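You operate a simulated robot arm through the tools that you are given. There is no shell and no other tool. Be economical: measure what you need, move in short steps, check, and stop when the job is done.

Carry out the task below with a simulated two-armed robot. There is one attempt and no reset: what you move stays moved.

TASK
Lay the wooden board on the bare trestles, swing both trestle clips over it and wipe off the grease mark.
Fine: board square and centred on the trestles; black pad, put back. What is to be rubbed or washed off counts as gone when no trace of it is left.

The check looks at the end state, three seconds after you hand in, the way a careful person would. Anything else that was tipped, shoved, dropped, spilled or broken makes it a failure.

THE ROBOT
Two 7-joint arms with two-finger parallel grippers on one trunk, on a base that drives. Base frame: it is fixed to the floor where the robot stands at the start and does not move with it; the origin is under the middle of the robot, x ahead of it, y to its left, z up; the surface under the hand at the start is at about z = 0.75. Units: m, rad, N and s.
The left shoulder is at the start at [0.05, 0.177, 1.154], the right one opposite. With the tool pointing down near the work surface each hand reaches from about 0.1 to 0.68 m from the robot's upright axis, wherever it stands, measured 20 degrees to its own side. Places, roughly: orange trestle clip [0.5, 1.9, 0.8]; top of the bare trestles [0.5, 1.5, 0.7]; white trestle clip [0.5, 1.2, 0.8]. Payload 3.43 kg a hand.
The TCP of each hand is the grasp point between the finger pads, 0.034 m short of the fingertips. In the tool frame z runs along the fingers and y along their closing line. The gripper opens to 0.128 m. The fingers are 0.024 m wide and 0.012 m thick; the gripper's body (0.048 by 0.13 m) begins 0.096 m behind the TCP.
Orientation is told as [roll, pitch, yaw] about the base's x, y, z axes, in that order, counted from this pose: with the fingers straight down and closing along the base's y, the tool's x points along the base's -x, its y along +y and its z along -z.

THE INTERFACE
- The arms move only by the tool play_rows. It takes "left_steps", "right_steps" or both (then of equal length, played together; a hand with none holds still); each is a list of rows, each a list of 7 numbers: the shift along the base's x, y, z in m, then the turn, a rotation vector about the base's x, y, z in rad, then the gripper command, from -1 (shut) to 1 (fully open), values between in proportion. In form: [[dx, dy, dz, ax, ay, az, grip], ...]. A call has 1 to 8 rows; each row is the pose to reach, as a shift and turn from the pose commanded when the call began. Rows are played at 5 a second. More than 0.05 m and 0.15 rad between two rows, or a gripper value outside its range, and nothing of the call is played. Where a pose cannot be reached the arm comes as near as it can. A force on the tool above 90 N (or 10 N above the force at the start of the call, whichever is more), or a blocked arm, ends the call early, and 0.2 s more pass. The fingers move at their own pace (about 0.108 m/s each) and stop on an object; they squeeze with about 26 N. The grip force told is the motor's: it shows also when the fingers shut on nothing. Time passes only in rows, and 0.2 s behind the last, so rows that repeat a pose let the fingers close. It gives the time, the measured TCP pose, the force on the tool (base axes), the opening and the grip force at its end, in the units of the frame above (readings bear some noise), with the torque about the TCP (base axes, N m) and any sound that the robot's microphone picked up, and new pictures: "pictures" is both (left out), scene, wrist or none (wrist: the cameras of the hands that moved).
- Cameras (640 x 400 px; columns grow to the right, rows downward): "scene" is now at [0.145, 0.0174, 1.2939]; the picture's right is [0.22, -0.98, 0.00], its down [-0.74, -0.17, -0.65] and it looks along [0.63, 0.14, -0.76] (base axes); focal length 239 px, centre (320, 200). "left" rides on the left gripper at [0.076, 0.011, -0.16] in its tool frame; the picture's right is [-0.15, 0.99, 0.00], its down [-0.88, -0.13, -0.46] and it looks along [-0.45, -0.07, 0.89] (tool axes); focal length 234 px, centre (320, 200). "right" rides on the right gripper at [0.076, -0.011, -0.16] in its tool frame; the picture's right is [0.15, 0.99, 0.00], its down [-0.88, 0.13, -0.46] and it looks along [-0.45, 0.07, 0.89] (tool axes); focal length 234 px, centre (320, 200). There is no depth. A picture from a camera that has moved, and an enlarged one, comes with that camera's place and axes in the base frame and with its lens.
- raise_lower(by): slides the trunk up (or, below 0, down) by that many m; the arms and the scene camera ride with it, the base frame stays. It gives what a move gives, with no picture.
- steer(legs): drives the robot by 1 to 6 legs, each [ahead, turn to the left] in m and rad, along the robot's own axes; the way and the turn of a leg run together, so that a leg with both is an arc; at most 1.5 m and 3.142 rad a leg. The arms and the cameras ride along, it lands a little off, and it stops where it bumps. It gives what a move gives, and a new picture of the scene camera.
- aim_head(pan, tilt): turns the head with the scene camera to pan (to the left, within 1.396 rad either way) and tilt (down, from -0.506 to 1.204), counted from straight ahead of the robot. It gives what a move gives, and a new picture of the scene camera.
- inspect(camera, box): a new picture of the part [left, top, right, bottom] of that camera's present view, enlarged. No time passes.
- job_done(): hands the job in; it is judged then, once.

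Work in short steps. Places have to be worked out from the pictures, the camera data and where the tool is seen: move nearer, look again, correct. Check each grasp and each placing, and mend what went wrong. You have 120 turns and 260 pictures in all, those below and enlarged ones among them. Open the grippers and draw the arms clear of the work before you hand the job in, unless the task says otherwise; then end with one line.

The tools are called after ">>>" as a command line: name --argument value ..., lists and objects as JSON in quotes. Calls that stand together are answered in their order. play_rows: Moves the arms, as the interface text tells. Its arguments: {"type":"object","properties":{"left_steps":{"type":"array","items":{"type":"array","items":{"type":"number"}}},"right_steps":{"type":"array","items":{"type":"array","items":{"type":"number"}}},"pictures":{"type":"string","enum":["both","scene","wrist","none"]}},"required":[]} The other tools are called the same way: raise_lower (by) slides the trunk up or down; steer (legs) drives the base; aim_head (pan, tilt) turns the head that bears the scene camera; inspect (camera, box) takes an enlarged picture of a part of a camera's view; job_done () hands the job in.

At the start:

```text
clock: 0.0
left_eef_pos: [0.4226, 0.1296, 1.0448]
left_tool_rot: [0.001, 0.0, 0.002]
left_force: [0.2, -0.6, -0.6]
left_moment: [0.03, -0.02, 0.01]
left_gripper_width: 0.128
left_grasp_force: 0.0
right_eef_pos: [0.408, -0.1642, 1.0359]
right_tool_rot: [-0.001, 0.0, 0.001]
right_force: [0.2, -0.1, -0.7]
right_moment: [-0.01, 0.0, -0.01]
right_gripper_width: 0.1282
right_grasp_force: 0.0
trunk travel left (down, up): [-0.325, 0.076]
robot x, y, heading: [0.002, -0.0008, -0.001]
head pan, tilt: [0.222, 0.866]
```

scene: 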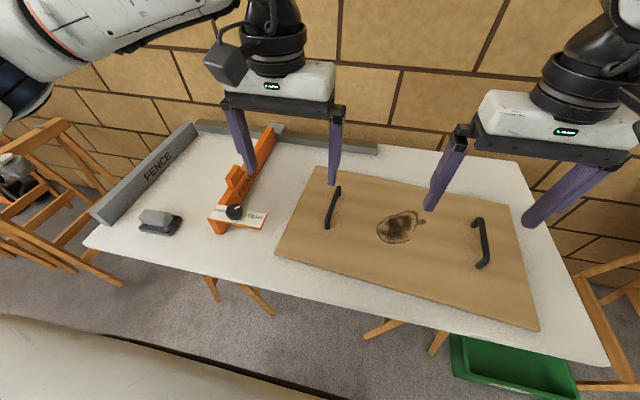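
right: 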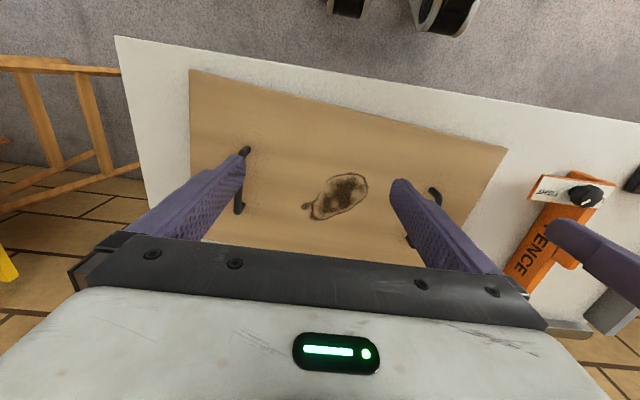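
left: 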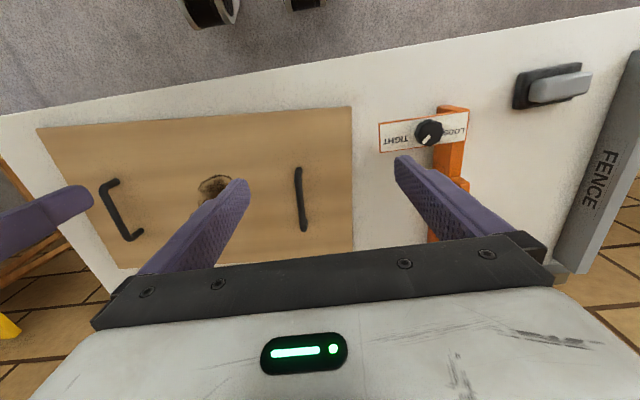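

I start by looking left at the trestles, and enlarging the table view.

>>> inspect --camera "scene" --box '[80, 110, 400, 310]'

>>> aim_head --pan 1.25 --tilt 0.5

```text
2.00 times, centred on (240, 210) of scene
camera zoom: at [0.145, 0.0174, 1.2939], right [0.22, -0.98, 0.0], down [-0.74, -0.17, -0.65], along [0.63, 0.14, -0.76], focal length 478 px, centre (480, 180)
```

zoom: 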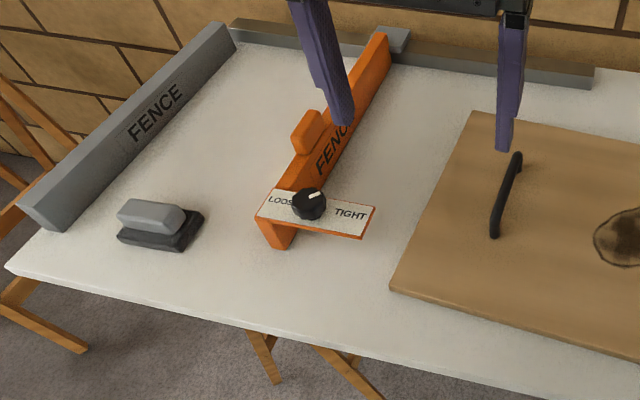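

```text
clock: 1.3
left_eef_pos: [0.4209, 0.129, 1.0442]
left_tool_rot: [0.001, 0.001, 0.002]
left_force: [-0.1, 0.9, -0.2]
left_moment: [0.01, 0.0, 0.02]
left_gripper_width: 0.1279
left_grasp_force: 0.0
right_eef_pos: [0.4079, -0.165, 1.0359]
right_tool_rot: [0.0, 0.001, 0.0]
right_force: [-0.7, 0.1, -0.9]
right_moment: [-0.02, -0.01, 0.0]
right_gripper_width: 0.1279
right_grasp_force: 0.1
trunk travel left (down, up): [-0.325, 0.076]
robot x, y, heading: [-0.0008, -0.0001, -0.002]
head pan, tilt: [1.25, 0.499]
camera scene: at [0.0984, 0.0866, 1.3252], right [0.95, -0.32, 0.0], down [-0.15, -0.45, -0.88], along [0.28, 0.83, -0.48], focal length 239 px, centre (320, 200)
```

scene: 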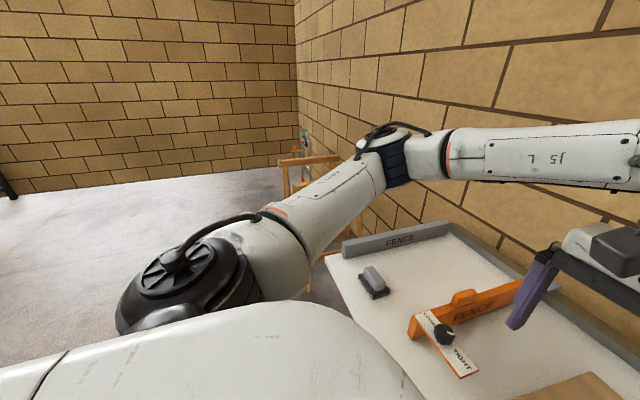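

The pad lies near (0.41, 0.51), with its grip along y. I swing the left hand over it, yawing so the fingers close along x.

>>> play_rows --left_steps '[[0, 0.045, 0, 0, 0, 0.14, 1], [0, 0.09, 0, 0, 0, 0.28, 1], [0, 0.135, 0, 0, 0, 0.42, 1], [0, 0.18, 0, 0, 0, 0.56, 1], [0, 0.225, 0, 0, 0, 0.7, 1], [0, 0.27, 0, 0, 0, 0.84, 1], [0, 0.315, 0, 0, 0, 0.98, 1], [0, 0.36, 0, 0, 0, 1.12, 1]]' --pictures "none"

>>> play_rows --left_steps '[[0, 0.0, -0.02, 0, 0, 0.15, 1], [0, 0.005, -0.04, 0, 0, 0.3, 1], [-0.01, 0.01, -0.06, 0, 0, 0.45, 1]]' --pictures "wrist"

>>> aim_head --pan 0.7 --tilt 0.8

```text
clock: 3.1
left_eef_pos: [0.4213, 0.4908, 1.045]
left_tool_rot: [0.001, 0.0, 1.124]
left_force: [0.2, 0.8, 0.0]
left_moment: [-0.02, 0.01, 0.0]
left_gripper_width: 0.1278
left_grasp_force: 0.0
right_eef_pos: [0.4087, -0.1645, 1.0363]
right_tool_rot: [0.0, 0.001, 0.001]
right_force: [-0.1, 0.1, -0.6]
right_moment: [0.01, -0.01, 0.0]
right_gripper_width: 0.1279
right_grasp_force: 0.0
trunk travel left (down, up): [-0.325, 0.076]
robot x, y, heading: [0.0003, 0.0, 0.0]
head pan, tilt: [1.25, 0.499]
```

```text
clock: 3.9
left_eef_pos: [0.4116, 0.4994, 0.9843]
left_tool_rot: [-0.001, 0.0, 1.574]
left_force: [0.0, -0.5, 0.0]
left_moment: [-0.02, -0.01, 0.0]
left_gripper_width: 0.1281
left_grasp_force: 0.1
right_eef_pos: [0.4088, -0.1644, 1.0363]
right_tool_rot: [0.0, 0.001, 0.0]
right_force: [-0.4, 0.0, -0.3]
right_moment: [0.0, 0.02, 0.02]
right_gripper_width: 0.1283
right_grasp_force: 0.1
trunk travel left (down, up): [-0.325, 0.076]
robot x, y, heading: [-0.0001, 0.0006, -0.003]
head pan, tilt: [1.25, 0.499]
camera left: at [0.3979, 0.4238, 1.1425], right [-0.99, 0.14, 0.0], down [0.13, 0.88, 0.46], along [0.07, 0.45, -0.89], focal length 234 px, centre (320, 200)
```

left: 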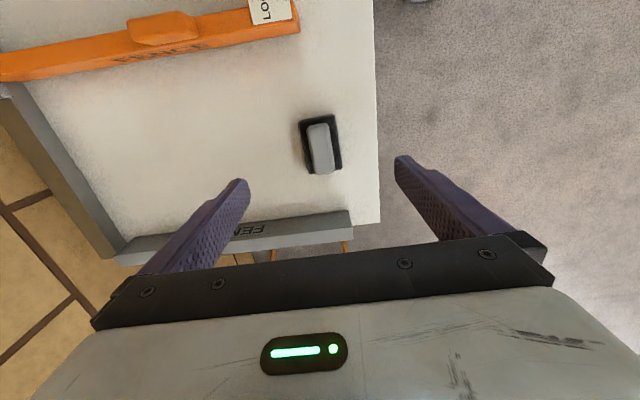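

```text
clock: 4.8
left_eef_pos: [0.4105, 0.4987, 0.9844]
left_tool_rot: [0.0, 0.0, 1.569]
left_force: [0.5, -0.3, 0.2]
left_moment: [-0.02, -0.02, 0.02]
left_gripper_width: 0.1278
left_grasp_force: 0.2
right_eef_pos: [0.4075, -0.1647, 1.0367]
right_tool_rot: [0.0, 0.0, 0.0]
right_force: [0.6, 0.5, 0.2]
right_moment: [0.01, -0.02, 0.0]
right_gripper_width: 0.128
right_grasp_force: 0.1
trunk travel left (down, up): [-0.325, 0.076]
robot x, y, heading: [-0.0001, -0.0023, -0.001]
head pan, tilt: [0.7, 0.799]
camera scene: at [0.1313, 0.0523, 1.2993], right [0.64, -0.76, 0.0], down [-0.55, -0.46, -0.7], along [0.53, 0.45, -0.72], focal length 239 px, centre (320, 200)
```

scene: 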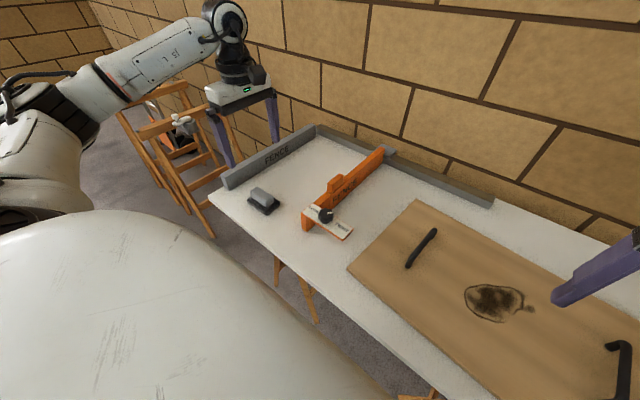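

Pad grip estimated at (0.411, 0.514), turned about 0.08. I align and descend partway to look again.

>>> play_rows --left_steps '[[0, 0.008, -0.03, 0, 0, 0.04, 0.5], [0, 0.015, -0.07, 0, 0, 0.08, 0.3], [0, 0.015, -0.11, 0, 0, 0.08, 0.2], [0, 0.015, -0.13, 0, 0, 0.08, 0.2]]' --pictures "wrist"

>>> inspect --camera "scene" --box '[200, 130, 360, 230]'

```text
clock: 5.8
left_eef_pos: [0.4118, 0.5137, 0.8532]
left_tool_rot: [0.002, 0.0, 1.652]
left_force: [0.4, -0.3, 0.2]
left_moment: [0.0, -0.02, 0.01]
left_gripper_width: 0.077
left_grasp_force: 0.0
right_eef_pos: [0.4081, -0.1651, 1.0367]
right_tool_rot: [0.001, 0.001, 0.0]
right_force: [-0.1, 0.1, -0.1]
right_moment: [-0.01, -0.01, -0.01]
right_gripper_width: 0.1279
right_grasp_force: 0.0
trunk travel left (down, up): [-0.325, 0.076]
robot x, y, heading: [0.0014, 0.0013, 0.001]
head pan, tilt: [0.7, 0.799]
camera left: at [0.4047, 0.4373, 1.0123], right [-1.0, 0.07, 0.0], down [0.06, 0.89, 0.46], along [0.03, 0.45, -0.89], focal length 234 px, centre (320, 200)
```

left: 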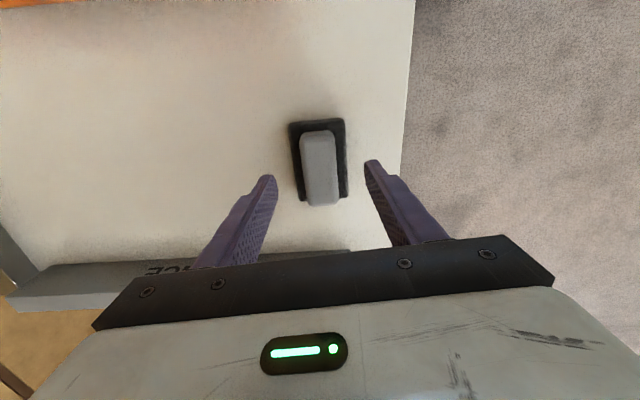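

```text
4.00 times, centred on (280, 180) of scene
camera zoom: at [0.1314, 0.0523, 1.2993], right [0.64, -0.76, 0.0], down [-0.55, -0.46, -0.7], along [0.53, 0.45, -0.72], focal length 956 px, centre (480, 280)
```

zoom: 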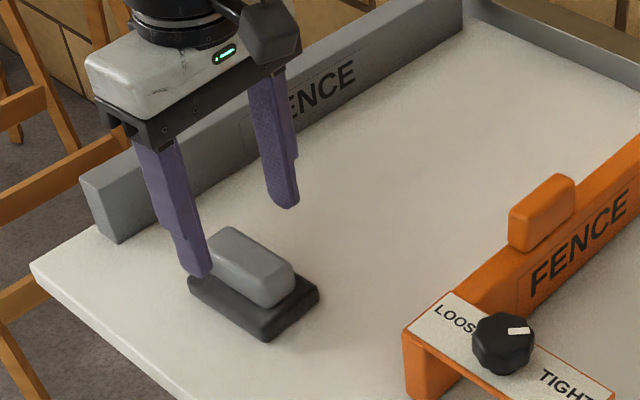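

The fingers straddle the grip. I lower until the tips are just above the black base and close.

>>> play_rows --left_steps '[[0, -0.002, -0.02, 0, 0, 0, 0.2], [0, -0.002, -0.037, 0, 0, 0, 0.2], [0, -0.002, -0.037, 0, 0, 0, -0.5], [0, -0.002, -0.037, 0, 0, 0, -1], [0, -0.002, -0.037, 0, 0, 0, -1]]' --pictures "wrist"

>>> inspect --camera "scene" --box '[200, 130, 360, 230]'

```text
clock: 7.0
left_eef_pos: [0.4114, 0.5113, 0.8175]
left_tool_rot: [-0.001, 0.001, 1.651]
left_force: [0.5, -0.8, 0.5]
left_moment: [-0.02, -0.02, 0.01]
left_gripper_width: 0.0333
left_grasp_force: 25.7
right_eef_pos: [0.409, -0.1638, 1.0363]
right_tool_rot: [0.001, -0.001, 0.003]
right_force: [-0.8, -0.9, -0.6]
right_moment: [-0.03, 0.01, -0.05]
right_gripper_width: 0.128
right_grasp_force: 0.1
trunk travel left (down, up): [-0.325, 0.076]
robot x, y, heading: [0.0002, -0.0006, 0.0]
head pan, tilt: [0.7, 0.799]
camera left: at [0.4046, 0.4354, 0.9756], right [-1.0, 0.07, 0.0], down [0.06, 0.89, 0.46], along [0.03, 0.45, -0.89], focal length 234 px, centre (320, 200)
```

left: 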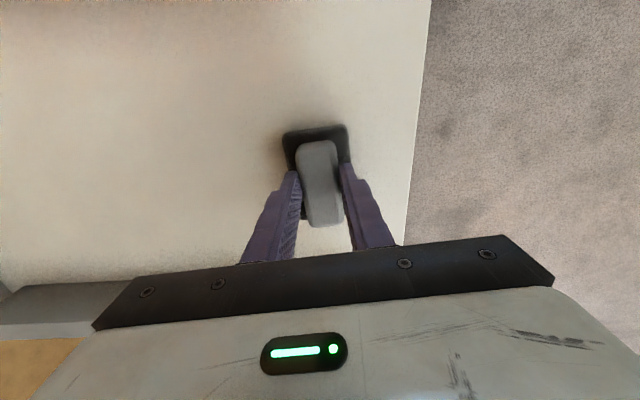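

```text
4.00 times, centred on (280, 180) of scene
camera zoom: at [0.1313, 0.0523, 1.2992], right [0.64, -0.76, 0.0], down [-0.55, -0.46, -0.7], along [0.53, 0.45, -0.72], focal length 956 px, centre (480, 280)
```

zoom: 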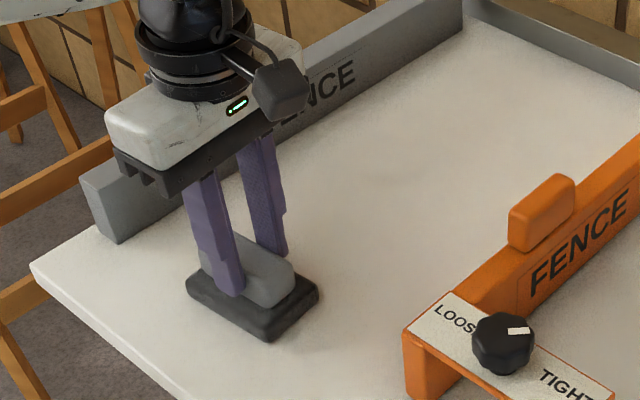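

The pad is held (width 0.033). I lift it clear of the fence and move the right hand out to the side at the same time.

>>> play_rows --left_steps '[[0, 0, 0.04, 0, 0, 0, -1], [0, 0, 0.08, 0, 0, 0, -1], [0.005, 0, 0.12, 0, 0, 0, -1], [0.01, 0, 0.15, 0, 0, -0.1, -1], [0.02, -0.04, 0.17, 0, 0, -0.24, -1], [0.03, -0.085, 0.17, 0, 0, -0.38, -1], [0.04, -0.13, 0.17, 0, 0, -0.52, -1], [0.05, -0.175, 0.17, 0, 0, -0.66, -1]]' --right_steps '[[0, -0.035, 0, 0, 0, 0, 1], [-0.01, -0.07, 0, 0, 0, 0, 1], [-0.02, -0.105, 0, 0, 0, 0, 1], [-0.03, -0.14, 0, 0, 0, 0, 1], [-0.04, -0.175, 0, 0, 0, 0, 1], [-0.05, -0.21, 0, 0, 0, 0, 1], [-0.05, -0.245, 0, 0, 0, 0, 1], [-0.05, -0.28, 0, 0, 0, 0, 1]]' --pictures "none"

>>> play_rows --left_steps '[[0.01, -0.045, 0, 0, 0, -0.14, -1], [0.02, -0.09, 0, 0, 0, -0.28, -1], [0.03, -0.135, 0, 0, 0, -0.42, -1], [0.04, -0.18, 0, 0, 0, -0.56, -1], [0.05, -0.225, 0, 0, 0, -0.7, -1], [0.06, -0.27, 0, 0, 0, -0.84, -1], [0.06, -0.31, 0, 0, 0, -0.98, -1], [0.06, -0.35, 0, 0, 0, -0.99, -1]]' --pictures "none"

>>> aim_head --pan 0.0 --tilt 0.9

```text
clock: 8.8
left_eef_pos: [0.4614, 0.3366, 0.9877]
left_tool_rot: [0.0, 0.0, 0.989]
left_force: [0.6, -1.6, -0.3]
left_moment: [0.02, 0.02, -0.01]
left_gripper_width: 0.0
left_grasp_force: 26.3
right_eef_pos: [0.3609, -0.446, 1.0366]
right_tool_rot: [0.002, 0.0, -0.001]
right_force: [-0.2, -0.4, 0.1]
right_moment: [0.02, -0.01, 0.01]
right_gripper_width: 0.1283
right_grasp_force: 0.1
trunk travel left (down, up): [-0.325, 0.076]
robot x, y, heading: [0.0021, 0.0013, -0.004]
head pan, tilt: [0.7, 0.799]
```

```text
clock: 10.7
left_eef_pos: [0.5218, -0.0136, 0.987]
left_tool_rot: [0.001, -0.001, -0.001]
left_force: [0.5, -0.3, -0.8]
left_moment: [-0.02, 0.02, -0.02]
left_gripper_width: 0.0
left_grasp_force: 26.3
right_eef_pos: [0.3606, -0.4465, 1.0363]
right_tool_rot: [0.002, 0.001, -0.001]
right_force: [0.4, -0.6, 0.2]
right_moment: [0.02, 0.01, -0.01]
right_gripper_width: 0.1281
right_grasp_force: 0.1
trunk travel left (down, up): [-0.325, 0.076]
robot x, y, heading: [0.0024, -0.0, -0.003]
head pan, tilt: [0.7, 0.799]
```

```text
clock: 11.7
left_eef_pos: [0.5213, -0.0117, 0.986]
left_tool_rot: [0.001, 0.001, 0.002]
left_force: [0.1, -0.7, 0.6]
left_moment: [0.04, -0.01, 0.01]
left_gripper_width: 0.0001
left_grasp_force: 25.4
right_eef_pos: [0.3594, -0.4444, 1.0365]
right_tool_rot: [-0.001, 0.0, 0.0]
right_force: [-0.1, -0.4, 0.4]
right_moment: [0.0, 0.01, -0.03]
right_gripper_width: 0.128
right_grasp_force: 0.0
trunk travel left (down, up): [-0.325, 0.076]
robot x, y, heading: [0.0015, 0.0018, -0.004]
head pan, tilt: [0.0, 0.901]
camera scene: at [0.1451, 0.0004, 1.2914], right [0.0, -1.0, 0.0], down [-0.78, 0.0, -0.62], along [0.62, 0.0, -0.78], focal length 239 px, centre (320, 200)
```

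scene: 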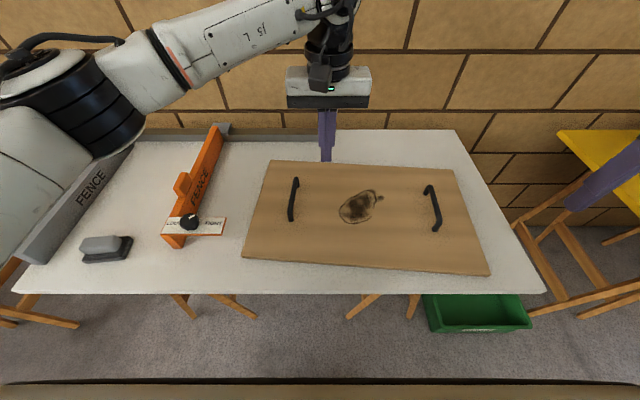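

The pad slipped out of the fingers on lifting and still lies at its place. I go back over it with the fingers open and look at it.

>>> play_rows --left_steps '[[-0.01, 0.045, 0.0, 0, 0, 0.14, -1], [-0.02, 0.09, 0, 0, 0, 0.28, -1], [-0.03, 0.135, 0, 0, 0, 0.42, -1], [-0.04, 0.18, 0, 0, 0, 0.56, -1], [-0.05, 0.225, 0, 0, 0, 0.7, -1], [-0.06, 0.27, 0, 0, 0, 0.84, -1], [-0.07, 0.315, 0, 0, 0, 0.98, -1], [-0.08, 0.36, 0, 0, 0, 1.12, -1]]' --pictures "none"

>>> play_rows --left_steps '[[-0.01, 0.045, 0.0, 0, 0, 0.14, 0.2], [-0.02, 0.09, 0, 0, 0, 0.28, 0.2], [-0.03, 0.135, -0.02, 0, 0, 0.42, 0.2], [-0.03, 0.163, -0.06, 0, 0, 0.53, 0.2], [-0.03, 0.163, -0.1, 0, 0, 0.53, 0.2], [-0.03, 0.163, -0.135, 0, 0, 0.53, 0.2]]' --pictures "wrist"

>>> aim_head --pan 0.7 --tilt 0.8

>>> inspect --camera "scene" --box '[220, 150, 316, 210]'

```text
clock: 13.5
left_eef_pos: [0.4416, 0.346, 0.9885]
left_tool_rot: [-0.003, 0.001, 1.124]
left_force: [0.7, 0.3, -0.4]
left_moment: [-0.02, -0.03, 0.0]
left_gripper_width: 0.0
left_grasp_force: 26.0
right_eef_pos: [0.3597, -0.4442, 1.0366]
right_tool_rot: [0.0, -0.001, 0.0]
right_force: [0.1, 0.0, -1.0]
right_moment: [0.0, 0.02, 0.01]
right_gripper_width: 0.128
right_grasp_force: 0.0
trunk travel left (down, up): [-0.325, 0.076]
robot x, y, heading: [0.0007, 0.0015, 0.006]
head pan, tilt: [0.0, 0.901]
```

```text
refused: row 3 steps farther than a row can; nothing moved
```

```text
clock: 14.6
left_eef_pos: [0.4412, 0.3446, 0.989]
left_tool_rot: [-0.001, -0.002, 1.12]
left_force: [0.5, -0.6, 0.3]
left_moment: [0.02, -0.01, -0.01]
left_gripper_width: 0.0
left_grasp_force: 25.7
right_eef_pos: [0.3611, -0.4452, 1.0367]
right_tool_rot: [-0.001, 0.001, 0.002]
right_force: [-0.9, -0.5, -0.1]
right_moment: [0.02, -0.02, 0.0]
right_gripper_width: 0.1279
right_grasp_force: 0.0
trunk travel left (down, up): [-0.325, 0.076]
robot x, y, heading: [-0.0071, 0.0025, 0.003]
head pan, tilt: [0.7, 0.799]
camera scene: at [0.1313, 0.0522, 1.2992], right [0.64, -0.77, 0.0], down [-0.55, -0.46, -0.7], along [0.53, 0.45, -0.72], focal length 239 px, centre (320, 200)
```

scene: 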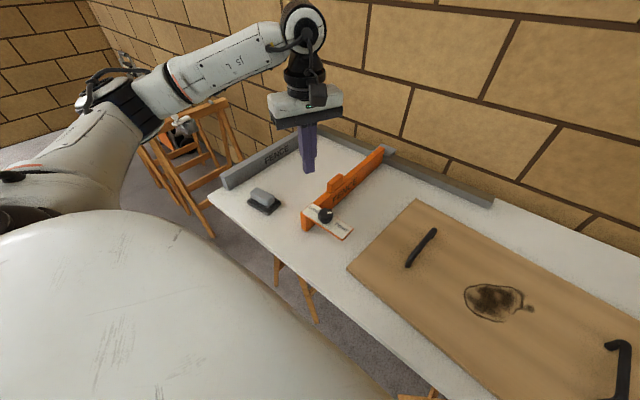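

```text
6.67 times, centred on (268, 180) of scene
camera zoom: at [0.1313, 0.0522, 1.2992], right [0.64, -0.77, 0.0], down [-0.55, -0.46, -0.7], along [0.53, 0.45, -0.72], focal length 1594 px, centre (667, 333)
```

zoom: 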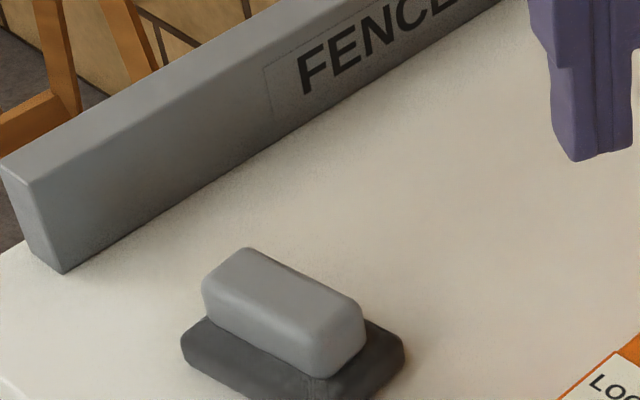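

The pad is still at its place. I return above it and approach again, this time lower on the grip.

>>> play_rows --left_steps '[[-0.01, 0.045, 0.0, 0, 0, 0.14, 0.2], [-0.02, 0.09, 0, 0, 0, 0.28, 0.2], [-0.025, 0.13, -0.02, 0, 0, 0.41, 0.2], [-0.03, 0.163, -0.05, 0, 0, 0.53, 0.2], [-0.03, 0.166, -0.1, 0, 0, 0.53, 0.2], [-0.03, 0.166, -0.15, 0, 0, 0.53, 0.2], [-0.03, 0.166, -0.172, 0, 0, 0.53, 0.0], [-0.03, 0.166, -0.172, 0, 0, 0.53, -0.34]]' --pictures "wrist"

>>> inspect --camera "scene" --box '[220, 150, 316, 210]'

```text
clock: 16.4
left_eef_pos: [0.4104, 0.5134, 0.8157]
left_tool_rot: [0.001, 0.0, 1.651]
left_force: [0.3, 0.3, -0.8]
left_moment: [0.02, -0.02, -0.02]
left_gripper_width: 0.0421
left_grasp_force: 0.0
right_eef_pos: [0.3604, -0.4438, 1.0357]
right_tool_rot: [0.001, 0.0, 0.0]
right_force: [-0.3, 0.2, -1.1]
right_moment: [0.0, 0.01, -0.01]
right_gripper_width: 0.128
right_grasp_force: 0.1
trunk travel left (down, up): [-0.325, 0.076]
robot x, y, heading: [-0.0025, 0.001, 0.003]
head pan, tilt: [0.7, 0.799]
camera left: at [0.404, 0.4366, 0.9738], right [-1.0, 0.07, 0.0], down [0.06, 0.89, 0.46], along [0.03, 0.45, -0.89], focal length 234 px, centre (320, 200)
```

left: 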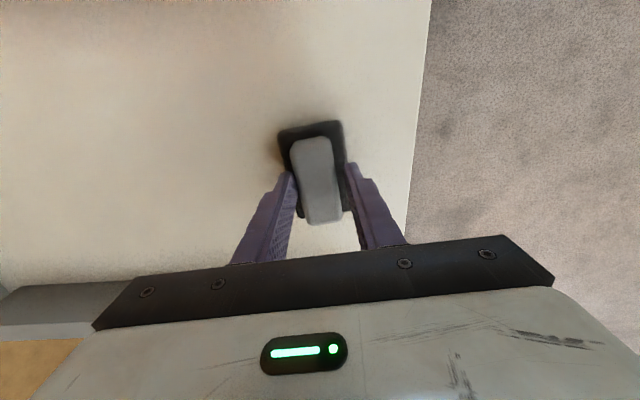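

```text
6.67 times, centred on (268, 180) of scene
camera zoom: at [0.1313, 0.0522, 1.2993], right [0.64, -0.76, 0.0], down [-0.55, -0.46, -0.7], along [0.53, 0.45, -0.72], focal length 1594 px, centre (667, 333)
```

zoom: 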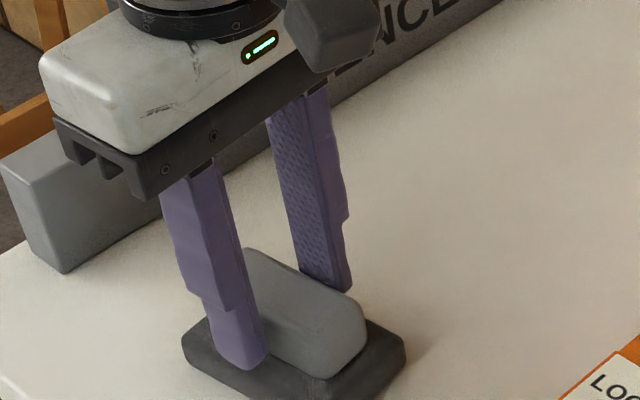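

The tips are still a bit above the base. I creep down with guarded small steps, then close.

>>> play_rows --left_steps '[[0.003, 0.001, -0.004, 0, 0, 0, -0.34], [0.003, 0.001, -0.008, 0, 0, 0, -0.34], [0.003, 0.001, -0.011, 0, 0, 0, -0.34], [0.003, 0.001, -0.013, 0, 0, 0, -0.34]]' --pictures "none"

>>> inspect --camera "scene" --box '[220, 150, 316, 210]'

```text
clock: 17.4
left_eef_pos: [0.4142, 0.513, 0.8034]
left_tool_rot: [-0.002, -0.001, 1.651]
left_force: [-1.0, -1.6, 8.7]
left_moment: [-0.03, 0.23, -0.03]
left_gripper_width: 0.0428
left_grasp_force: 0.1
right_eef_pos: [0.3602, -0.4458, 1.0371]
right_tool_rot: [-0.001, -0.002, 0.0]
right_force: [0.4, 0.0, -0.1]
right_moment: [-0.03, 0.04, 0.02]
right_gripper_width: 0.1278
right_grasp_force: 0.1
trunk travel left (down, up): [-0.325, 0.076]
robot x, y, heading: [0.0005, 0.0023, -0.001]
head pan, tilt: [0.7, 0.799]
```

```text
6.67 times, centred on (268, 180) of scene
camera zoom: at [0.1307, 0.0515, 1.2996], right [0.64, -0.76, 0.0], down [-0.55, -0.46, -0.7], along [0.53, 0.45, -0.72], focal length 1594 px, centre (667, 333)
```

zoom: 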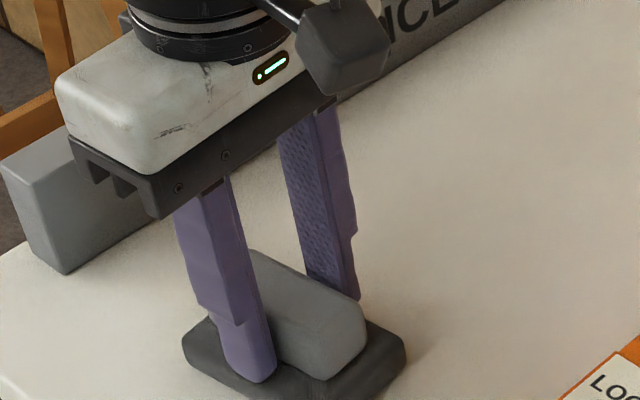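

Contact with the base (8.7 N). I back off 1.5 mm, close, and lift a little to test.

>>> play_rows --left_steps '[[0, 0, 0.002, 0, 0, 0, -0.34], [0, 0, 0.002, 0, 0, 0, -1], [0, 0, 0.002, 0, 0, 0, -1], [0, 0, 0.002, 0, 0, 0, -1]]' --pictures "none"

>>> play_rows --left_steps '[[0, 0, 0.015, 0, 0, 0, -1], [0, 0, 0.03, 0, 0, 0, -1], [0, 0, 0.03, 0, 0, 0, -1]]' --pictures "wrist"

>>> inspect --camera "scene" --box '[220, 150, 316, 210]'

```text
clock: 18.4
left_eef_pos: [0.4132, 0.5131, 0.8041]
left_tool_rot: [0.002, 0.001, 1.65]
left_force: [0.0, 0.0, 1.0]
left_moment: [-0.03, -0.03, 0.03]
left_gripper_width: 0.0331
left_grasp_force: 26.3
right_eef_pos: [0.3598, -0.4455, 1.036]
right_tool_rot: [0.0, 0.001, 0.0]
right_force: [-0.7, 0.1, 0.5]
right_moment: [0.02, 0.05, -0.02]
right_gripper_width: 0.128
right_grasp_force: 0.1
trunk travel left (down, up): [-0.325, 0.076]
robot x, y, heading: [-0.0008, 0.0029, 0.001]
head pan, tilt: [0.7, 0.799]
```

```text
clock: 19.2
left_eef_pos: [0.4149, 0.514, 0.8333]
left_tool_rot: [-0.001, -0.002, 1.652]
left_force: [0.4, -0.2, -1.8]
left_moment: [-0.01, 0.02, 0.01]
left_gripper_width: 0.0331
left_grasp_force: 26.2
right_eef_pos: [0.3606, -0.4452, 1.036]
right_tool_rot: [0.0, 0.0, 0.002]
right_force: [0.7, -0.7, -0.6]
right_moment: [-0.02, 0.02, 0.02]
right_gripper_width: 0.128
right_grasp_force: 0.0
trunk travel left (down, up): [-0.325, 0.076]
robot x, y, heading: [0.0027, 0.0017, -0.001]
head pan, tilt: [0.7, 0.799]
camera left: at [0.4077, 0.4377, 0.9925], right [-1.0, 0.07, 0.0], down [0.06, 0.89, 0.46], along [0.03, 0.45, -0.89], focal length 234 px, centre (320, 200)
```

left: 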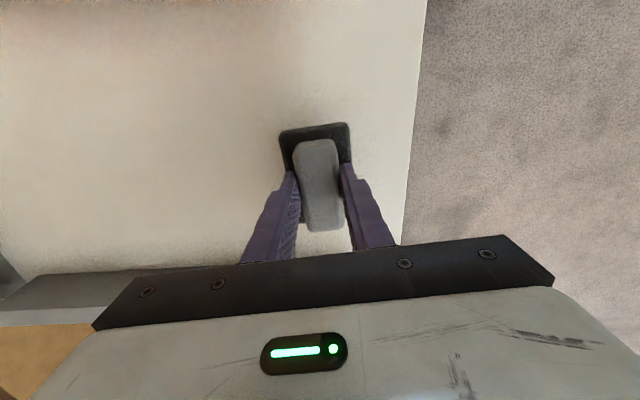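

```text
6.67 times, centred on (268, 180) of scene
camera zoom: at [0.1314, 0.0524, 1.2992], right [0.64, -0.76, 0.0], down [-0.55, -0.46, -0.7], along [0.53, 0.45, -0.72], focal length 1594 px, centre (667, 333)
```

zoom: 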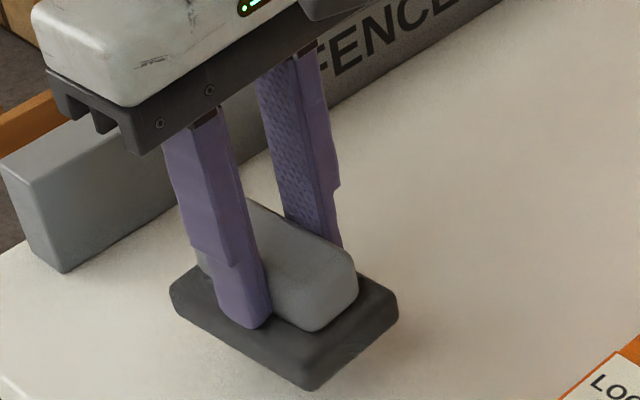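

Now it is held (−1.8 N load). I carry it up and over toward the grease mark as before.

>>> play_rows --left_steps '[[0, 0, 0.04, 0, 0, 0, -1], [0, 0, 0.08, 0, 0, 0, -1], [0.005, 0, 0.12, 0, 0, 0, -1], [0.01, 0, 0.14, 0, 0, -0.1, -1], [0.02, -0.04, 0.15, 0, 0, -0.24, -1], [0.03, -0.085, 0.15, 0, 0, -0.38, -1], [0.04, -0.13, 0.15, 0, 0, -0.52, -1], [0.05, -0.175, 0.15, 0, 0, -0.66, -1]]' --pictures "none"

>>> play_rows --left_steps '[[0.01, -0.045, 0, 0, 0, -0.14, -1], [0.02, -0.09, 0, 0, 0, -0.28, -1], [0.03, -0.135, 0, 0, 0, -0.42, -1], [0.04, -0.18, 0, 0, 0, -0.56, -1], [0.05, -0.225, 0, 0, 0, -0.7, -1], [0.06, -0.27, 0, 0, 0, -0.84, -1], [0.06, -0.315, 0, 0, 0, -0.98, -1], [0.06, -0.36, 0, 0, 0, -0.99, -1]]' --pictures "none"

>>> aim_head --pan 0.0 --tilt 0.9

>>> inspect --camera "scene" --box '[240, 130, 496, 290]'

```text
clock: 21.0
left_eef_pos: [0.4627, 0.3376, 0.9849]
left_tool_rot: [0.001, 0.001, 0.988]
left_force: [0.5, -0.6, -0.7]
left_moment: [0.01, -0.03, -0.02]
left_gripper_width: 0.0332
left_grasp_force: 25.9
right_eef_pos: [0.361, -0.4454, 1.037]
right_tool_rot: [0.0, 0.0, 0.0]
right_force: [0.5, -0.3, -0.3]
right_moment: [-0.01, 0.0, 0.01]
right_gripper_width: 0.1282
right_grasp_force: 0.1
trunk travel left (down, up): [-0.325, 0.076]
robot x, y, heading: [-0.0021, -0.0018, 0.005]
head pan, tilt: [0.7, 0.799]
```

```text
clock: 22.8
left_eef_pos: [0.5246, -0.0234, 0.984]
left_tool_rot: [0.001, 0.001, 0.0]
left_force: [0.3, -0.1, -0.7]
left_moment: [0.04, 0.03, 0.03]
left_gripper_width: 0.0332
left_grasp_force: 26.3
right_eef_pos: [0.3597, -0.4459, 1.0357]
right_tool_rot: [0.0, 0.0, 0.001]
right_force: [0.8, -0.4, -0.6]
right_moment: [0.02, 0.01, 0.03]
right_gripper_width: 0.128
right_grasp_force: 0.1
trunk travel left (down, up): [-0.325, 0.076]
robot x, y, heading: [0.0022, -0.001, 0.004]
head pan, tilt: [0.7, 0.799]
```

```text
clock: 23.9
left_eef_pos: [0.5237, -0.0205, 0.9842]
left_tool_rot: [-0.001, 0.0, 0.0]
left_force: [0.2, -0.2, -1.0]
left_moment: [0.0, -0.02, 0.02]
left_gripper_width: 0.0333
left_grasp_force: 26.4
right_eef_pos: [0.3606, -0.4452, 1.0367]
right_tool_rot: [-0.002, 0.002, 0.0]
right_force: [-0.8, -0.3, -0.6]
right_moment: [0.02, 0.01, 0.0]
right_gripper_width: 0.1279
right_grasp_force: 0.0
trunk travel left (down, up): [-0.325, 0.076]
robot x, y, heading: [-0.0003, 0.0006, 0.002]
head pan, tilt: [0.0, 0.901]
camera scene: at [0.1452, 0.0004, 1.2913], right [0.0, -1.0, 0.0], down [-0.78, 0.0, -0.62], along [0.62, 0.0, -0.78], focal length 239 px, centre (320, 200)
```

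scene: 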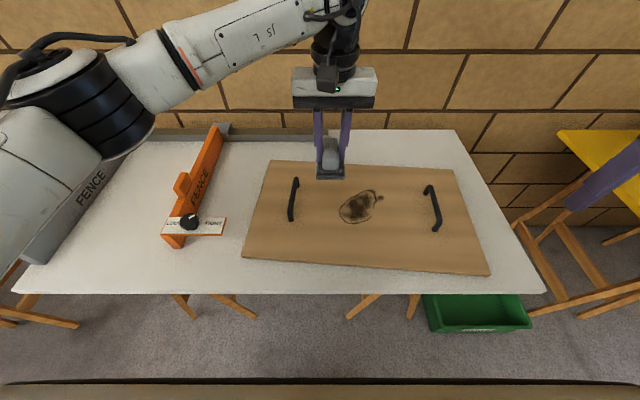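

```text
2.50 times, centred on (368, 210) of scene
camera zoom: at [0.1452, 0.0004, 1.2913], right [0.0, -1.0, 0.0], down [-0.78, 0.0, -0.62], along [0.62, 0.0, -0.78], focal length 598 px, centre (200, 175)
```

zoom: 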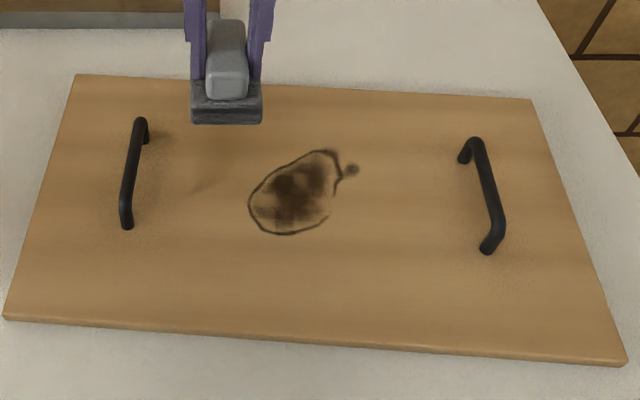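

The mark spans x 0.48–0.60, y −0.05 to −0.18 on the board top. I lower the pad over its left part with guarded steps.

>>> play_rows --left_steps '[[0, -0.03, -0.04, 0, 0, 0, -1], [0, -0.05, -0.08, 0, 0, 0, -1], [0, -0.05, -0.12, 0, 0, 0, -1], [0, -0.05, -0.145, 0, 0, 0, -1], [0, -0.05, -0.155, 0, 0, 0, -1], [0, -0.05, -0.16, 0, 0, 0, -1]]' --pictures "scene"

```text
clock: 25.3
left_eef_pos: [0.5232, -0.0717, 0.8244]
left_tool_rot: [0.0, 0.0, 0.0]
left_force: [0.0, 0.5, -1.1]
left_moment: [-0.02, 0.05, -0.02]
left_gripper_width: 0.0332
left_grasp_force: 26.1
right_eef_pos: [0.3599, -0.4459, 1.0366]
right_tool_rot: [0.001, 0.0, 0.001]
right_force: [0.6, 0.4, -0.8]
right_moment: [-0.03, 0.03, -0.01]
right_gripper_width: 0.1282
right_grasp_force: 0.0
trunk travel left (down, up): [-0.325, 0.076]
robot x, y, heading: [-0.0026, -0.0015, 0.0]
head pan, tilt: [0.0, 0.901]
camera scene: at [0.1452, 0.0003, 1.2913], right [0.0, -1.0, 0.0], down [-0.78, 0.0, -0.62], along [0.62, 0.0, -0.78], focal length 239 px, centre (320, 200)
```

scene: 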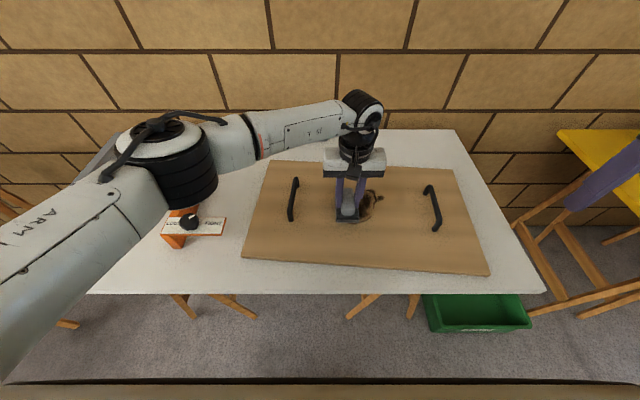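

No contact yet; I creep lower.

>>> play_rows --left_steps '[[0, 0, -0.003, 0, 0, 0, -1], [0, 0, -0.006, 0, 0, 0, -1], [0, 0, -0.009, 0, 0, 0, -1]]' --pictures "none"

```text
clock: 26.1
left_eef_pos: [0.525, -0.0714, 0.8206]
left_tool_rot: [-0.003, -0.004, 0.002]
left_force: [-4.0, 3.1, 28.9]
left_moment: [0.27, 0.28, 0.02]
left_gripper_width: 0.0334
left_grasp_force: 26.0
right_eef_pos: [0.3579, -0.4447, 1.038]
right_tool_rot: [-0.001, -0.002, 0.001]
right_force: [-0.1, 0.4, -0.5]
right_moment: [0.04, -0.03, -0.01]
right_gripper_width: 0.1279
right_grasp_force: 0.1
trunk travel left (down, up): [-0.325, 0.076]
robot x, y, heading: [-0.0024, 0.0023, -0.0]
head pan, tilt: [0.0, 0.901]
```

Contact at about z 0.820 with 29 N. I ease off to ~13 N and do strokes along x over the left part.

>>> play_rows --left_steps '[[0, 0, 0.003, 0, 0, 0, -1], [-0.035, 0, 0.003, 0, 0, 0, -1], [0, 0, 0.003, 0, 0, 0, -1], [0.04, 0, 0.003, 0, 0, 0, -1], [0.04, -0.025, 0.003, 0, 0, 0, -1], [0.0, -0.025, 0.003, 0, 0, 0, -1], [-0.035, -0.025, 0.003, 0, 0, 0, -1], [-0.035, -0.045, 0.003, 0, 0, 0, -1]]' --pictures "scene"

```text
clock: 27.9
left_eef_pos: [0.4882, -0.1146, 0.8202]
left_tool_rot: [0.001, -0.001, 0.003]
left_force: [-0.6, 7.2, 17.4]
left_moment: [0.3, -0.84, 0.35]
left_gripper_width: 0.0334
left_grasp_force: 25.7
left hand out of reach, approached as far as the arm can: row 5
right_eef_pos: [0.3591, -0.444, 1.0376]
right_tool_rot: [-0.001, -0.002, 0.0]
right_force: [0.2, -0.5, 0.2]
right_moment: [0.0, -0.01, -0.01]
right_gripper_width: 0.1281
right_grasp_force: 0.1
trunk travel left (down, up): [-0.325, 0.076]
robot x, y, heading: [0.0003, 0.004, 0.001]
head pan, tilt: [0.0, 0.901]
camera scene: at [0.1432, 0.0008, 1.2916], right [0.0, -1.0, 0.0], down [-0.78, 0.0, -0.62], along [0.62, 0.0, -0.78], focal length 239 px, centre (320, 200)
```

scene: 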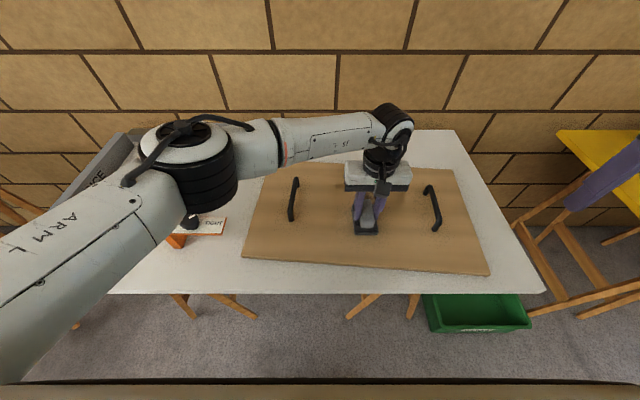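

I lift and view what's left of the mark.

>>> play_rows --left_steps '[[0, -0.015, 0.0, 0, 0, 0, -1], [0.035, -0.015, 0.0, 0, 0, 0, -1], [0.0, -0.015, 0.0, 0, 0, 0, -1], [0, 0.0, 0.05, 0, 0, 0, -1], [-0.05, 0.0, 0.1, 0, 0, 0, -1], [-0.09, 0.02, 0.12, 0, 0, 0, -1]]' --pictures "none"

>>> inspect --camera "scene" --box '[240, 130, 496, 290]'

```text
refused: row 4 steps farther than a row can; nothing moved
```

```text
2.50 times, centred on (368, 210) of scene
camera zoom: at [0.1432, 0.0008, 1.2916], right [0.0, -1.0, 0.0], down [-0.78, 0.0, -0.62], along [0.62, 0.0, -0.78], focal length 598 px, centre (200, 175)
```

zoom: 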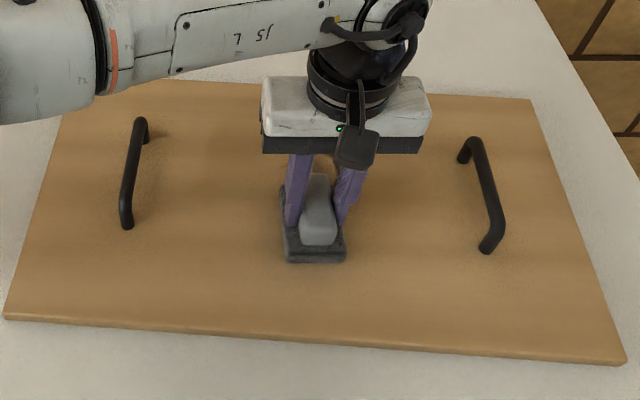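

Much is gone already. A stroke along the right side, then lift back and look.

>>> play_rows --left_steps '[[0, -0.02, 0.0, 0, 0, 0, -1], [0.035, -0.02, 0.0, 0, 0, 0, -1], [0.0, -0.02, 0.0, 0, 0, 0, -1], [0, -0.02, 0.045, 0, 0, 0, -1], [-0.03, -0.02, 0.08, 0, 0, 0, -1], [-0.06, 0.0, 0.11, 0, 0, 0, -1], [-0.09, 0.03, 0.12, 0, 0, 0, -1]]' --pictures "none"

>>> inspect --camera "scene" --box '[240, 130, 496, 290]'

```text
clock: 29.5
left_eef_pos: [0.3986, -0.0833, 0.9385]
left_tool_rot: [0.0, 0.0, 0.002]
left_force: [0.3, 0.0, -0.6]
left_moment: [-0.02, -0.02, -0.01]
left_gripper_width: 0.0335
left_grasp_force: 26.3
left hand out of reach, approached as far as the arm can: row 2
right_eef_pos: [0.3589, -0.4444, 1.0379]
right_tool_rot: [-0.001, 0.0, 0.001]
right_force: [-0.9, -0.3, 0.7]
right_moment: [-0.03, 0.0, -0.01]
right_gripper_width: 0.1281
right_grasp_force: 0.1
trunk travel left (down, up): [-0.325, 0.076]
robot x, y, heading: [-0.0009, -0.0024, -0.004]
head pan, tilt: [0.0, 0.901]
```

```text
2.50 times, centred on (368, 210) of scene
camera zoom: at [0.1449, 0.0008, 1.2913], right [0.0, -1.0, 0.0], down [-0.78, 0.0, -0.62], along [0.62, 0.0, -0.78], focal length 598 px, centre (200, 175)
```

zoom: 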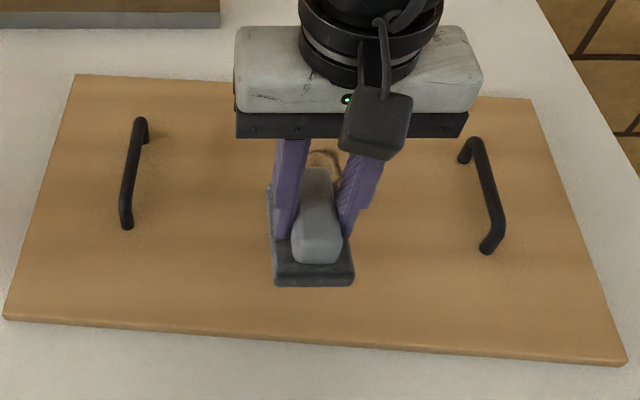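

A trace remains at the far right, just out of reach. I turn the robot right by 0.4 rad to bring the left shoulder nearer.

>>> steer --legs '[[0, -0.4]]'

>>> aim_head --pan 0.4 --tilt 0.9

>>> inspect --camera "scene" --box '[240, 130, 496, 290]'

```text
clock: 31.1
left_eef_pos: [0.3357, -0.2334, 0.9396]
left_tool_rot: [0.001, 0.0, -0.398]
left_force: [-0.9, 0.0, -0.1]
left_moment: [-0.01, 0.0, 0.02]
left_gripper_width: 0.0332
left_grasp_force: 25.5
right_eef_pos: [0.1584, -0.55, 1.0363]
right_tool_rot: [0.002, -0.001, -0.4]
right_force: [-0.1, -0.4, 0.2]
right_moment: [0.02, 0.01, 0.01]
right_gripper_width: 0.128
right_grasp_force: 0.1
trunk travel left (down, up): [-0.325, 0.076]
robot x, y, heading: [0.0011, 0.0022, -0.4]
head pan, tilt: [0.0, 0.901]
camera scene: at [0.1334, -0.0564, 1.2914], right [-0.39, -0.92, 0.0], down [-0.72, 0.3, -0.62], along [0.57, -0.24, -0.78], focal length 239 px, centre (320, 200)
```

scene: 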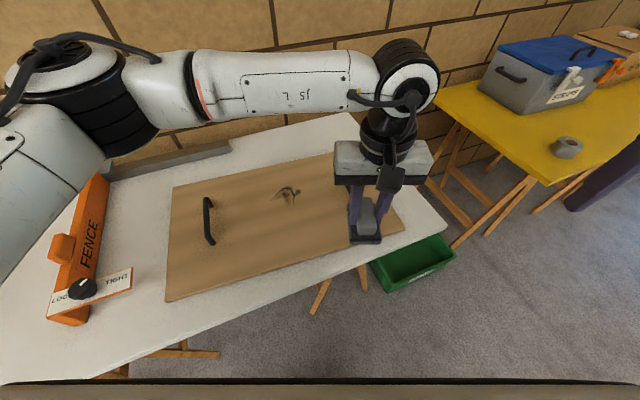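

```text
clock: 31.9
left_eef_pos: [0.3363, -0.2343, 0.9393]
left_tool_rot: [-0.002, 0.002, -0.397]
left_force: [-0.2, 0.3, -1.0]
left_moment: [0.01, 0.02, -0.02]
left_gripper_width: 0.0332
left_grasp_force: 25.9
right_eef_pos: [0.1592, -0.5501, 1.0371]
right_tool_rot: [0.0, -0.001, -0.398]
right_force: [-0.4, 0.6, -0.6]
right_moment: [0.0, 0.03, 0.01]
right_gripper_width: 0.1281
right_grasp_force: 0.1
trunk travel left (down, up): [-0.325, 0.076]
robot x, y, heading: [-0.0012, 0.0029, -0.398]
head pan, tilt: [0.4, 0.901]
camera scene: at [0.1396, -0.0269, 1.2913], right [0.0, -1.0, 0.0], down [-0.78, 0.0, -0.62], along [0.62, 0.0, -0.78], focal length 239 px, centre (320, 200)
```

scene: 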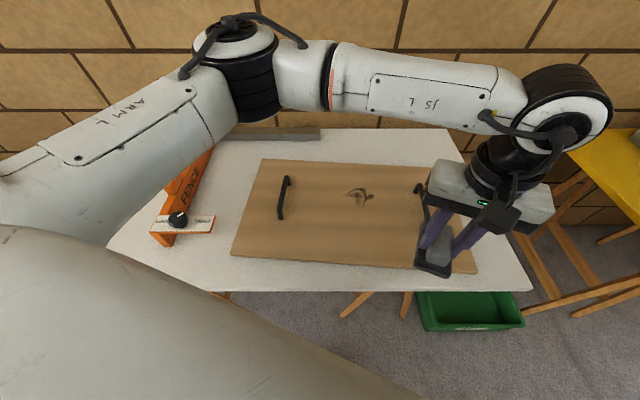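

```text
2.50 times, centred on (368, 210) of scene
camera zoom: at [0.1396, -0.0269, 1.2913], right [0.0, -1.0, 0.0], down [-0.78, 0.0, -0.62], along [0.62, 0.0, -0.78], focal length 598 px, centre (200, 175)
```

zoom: 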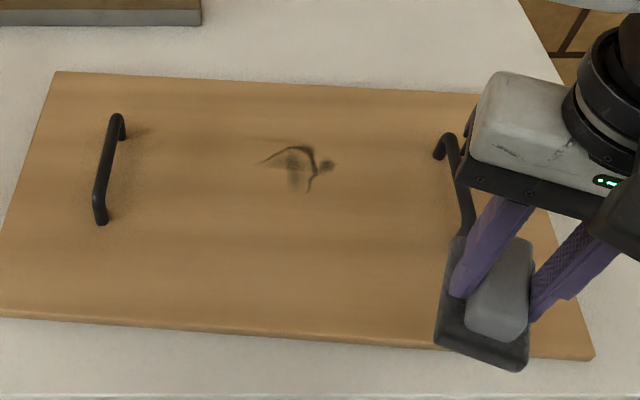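

The remaining trace is around (0.567, −0.14). I move above it, turning the pad square again.

>>> play_rows --left_steps '[[0.04, 0.02, 0, 0, 0, 0.13, -1], [0.08, 0.045, 0, 0, 0, 0.26, -1], [0.12, 0.07, 0, 0, 0, 0.4, -1], [0.16, 0.09, -0.01, 0, 0, 0.4, -1], [0.19, 0.11, -0.04, 0, 0, 0.4, -1], [0.22, 0.12, -0.075, 0, 0, 0.4, -1], [0.224, 0.124, -0.108, 0, 0, 0.4, -1], [0.224, 0.124, -0.12, 0, 0, 0.4, -1]]' --pictures "none"

```text
clock: 33.7
left_eef_pos: [0.5603, -0.1081, 0.8196]
left_tool_rot: [-0.002, -0.002, 0.002]
left_force: [-3.0, 1.2, 11.6]
left_moment: [0.3, -0.47, 0.08]
left_gripper_width: 0.0332
left_grasp_force: 25.8
right_eef_pos: [0.1574, -0.5501, 1.0372]
right_tool_rot: [0.0, -0.003, -0.399]
right_force: [0.3, 0.9, 0.1]
right_moment: [0.0, 0.01, 0.0]
right_gripper_width: 0.1278
right_grasp_force: 0.1
trunk travel left (down, up): [-0.325, 0.076]
robot x, y, heading: [-0.0017, 0.0013, -0.396]
head pan, tilt: [0.4, 0.901]
```

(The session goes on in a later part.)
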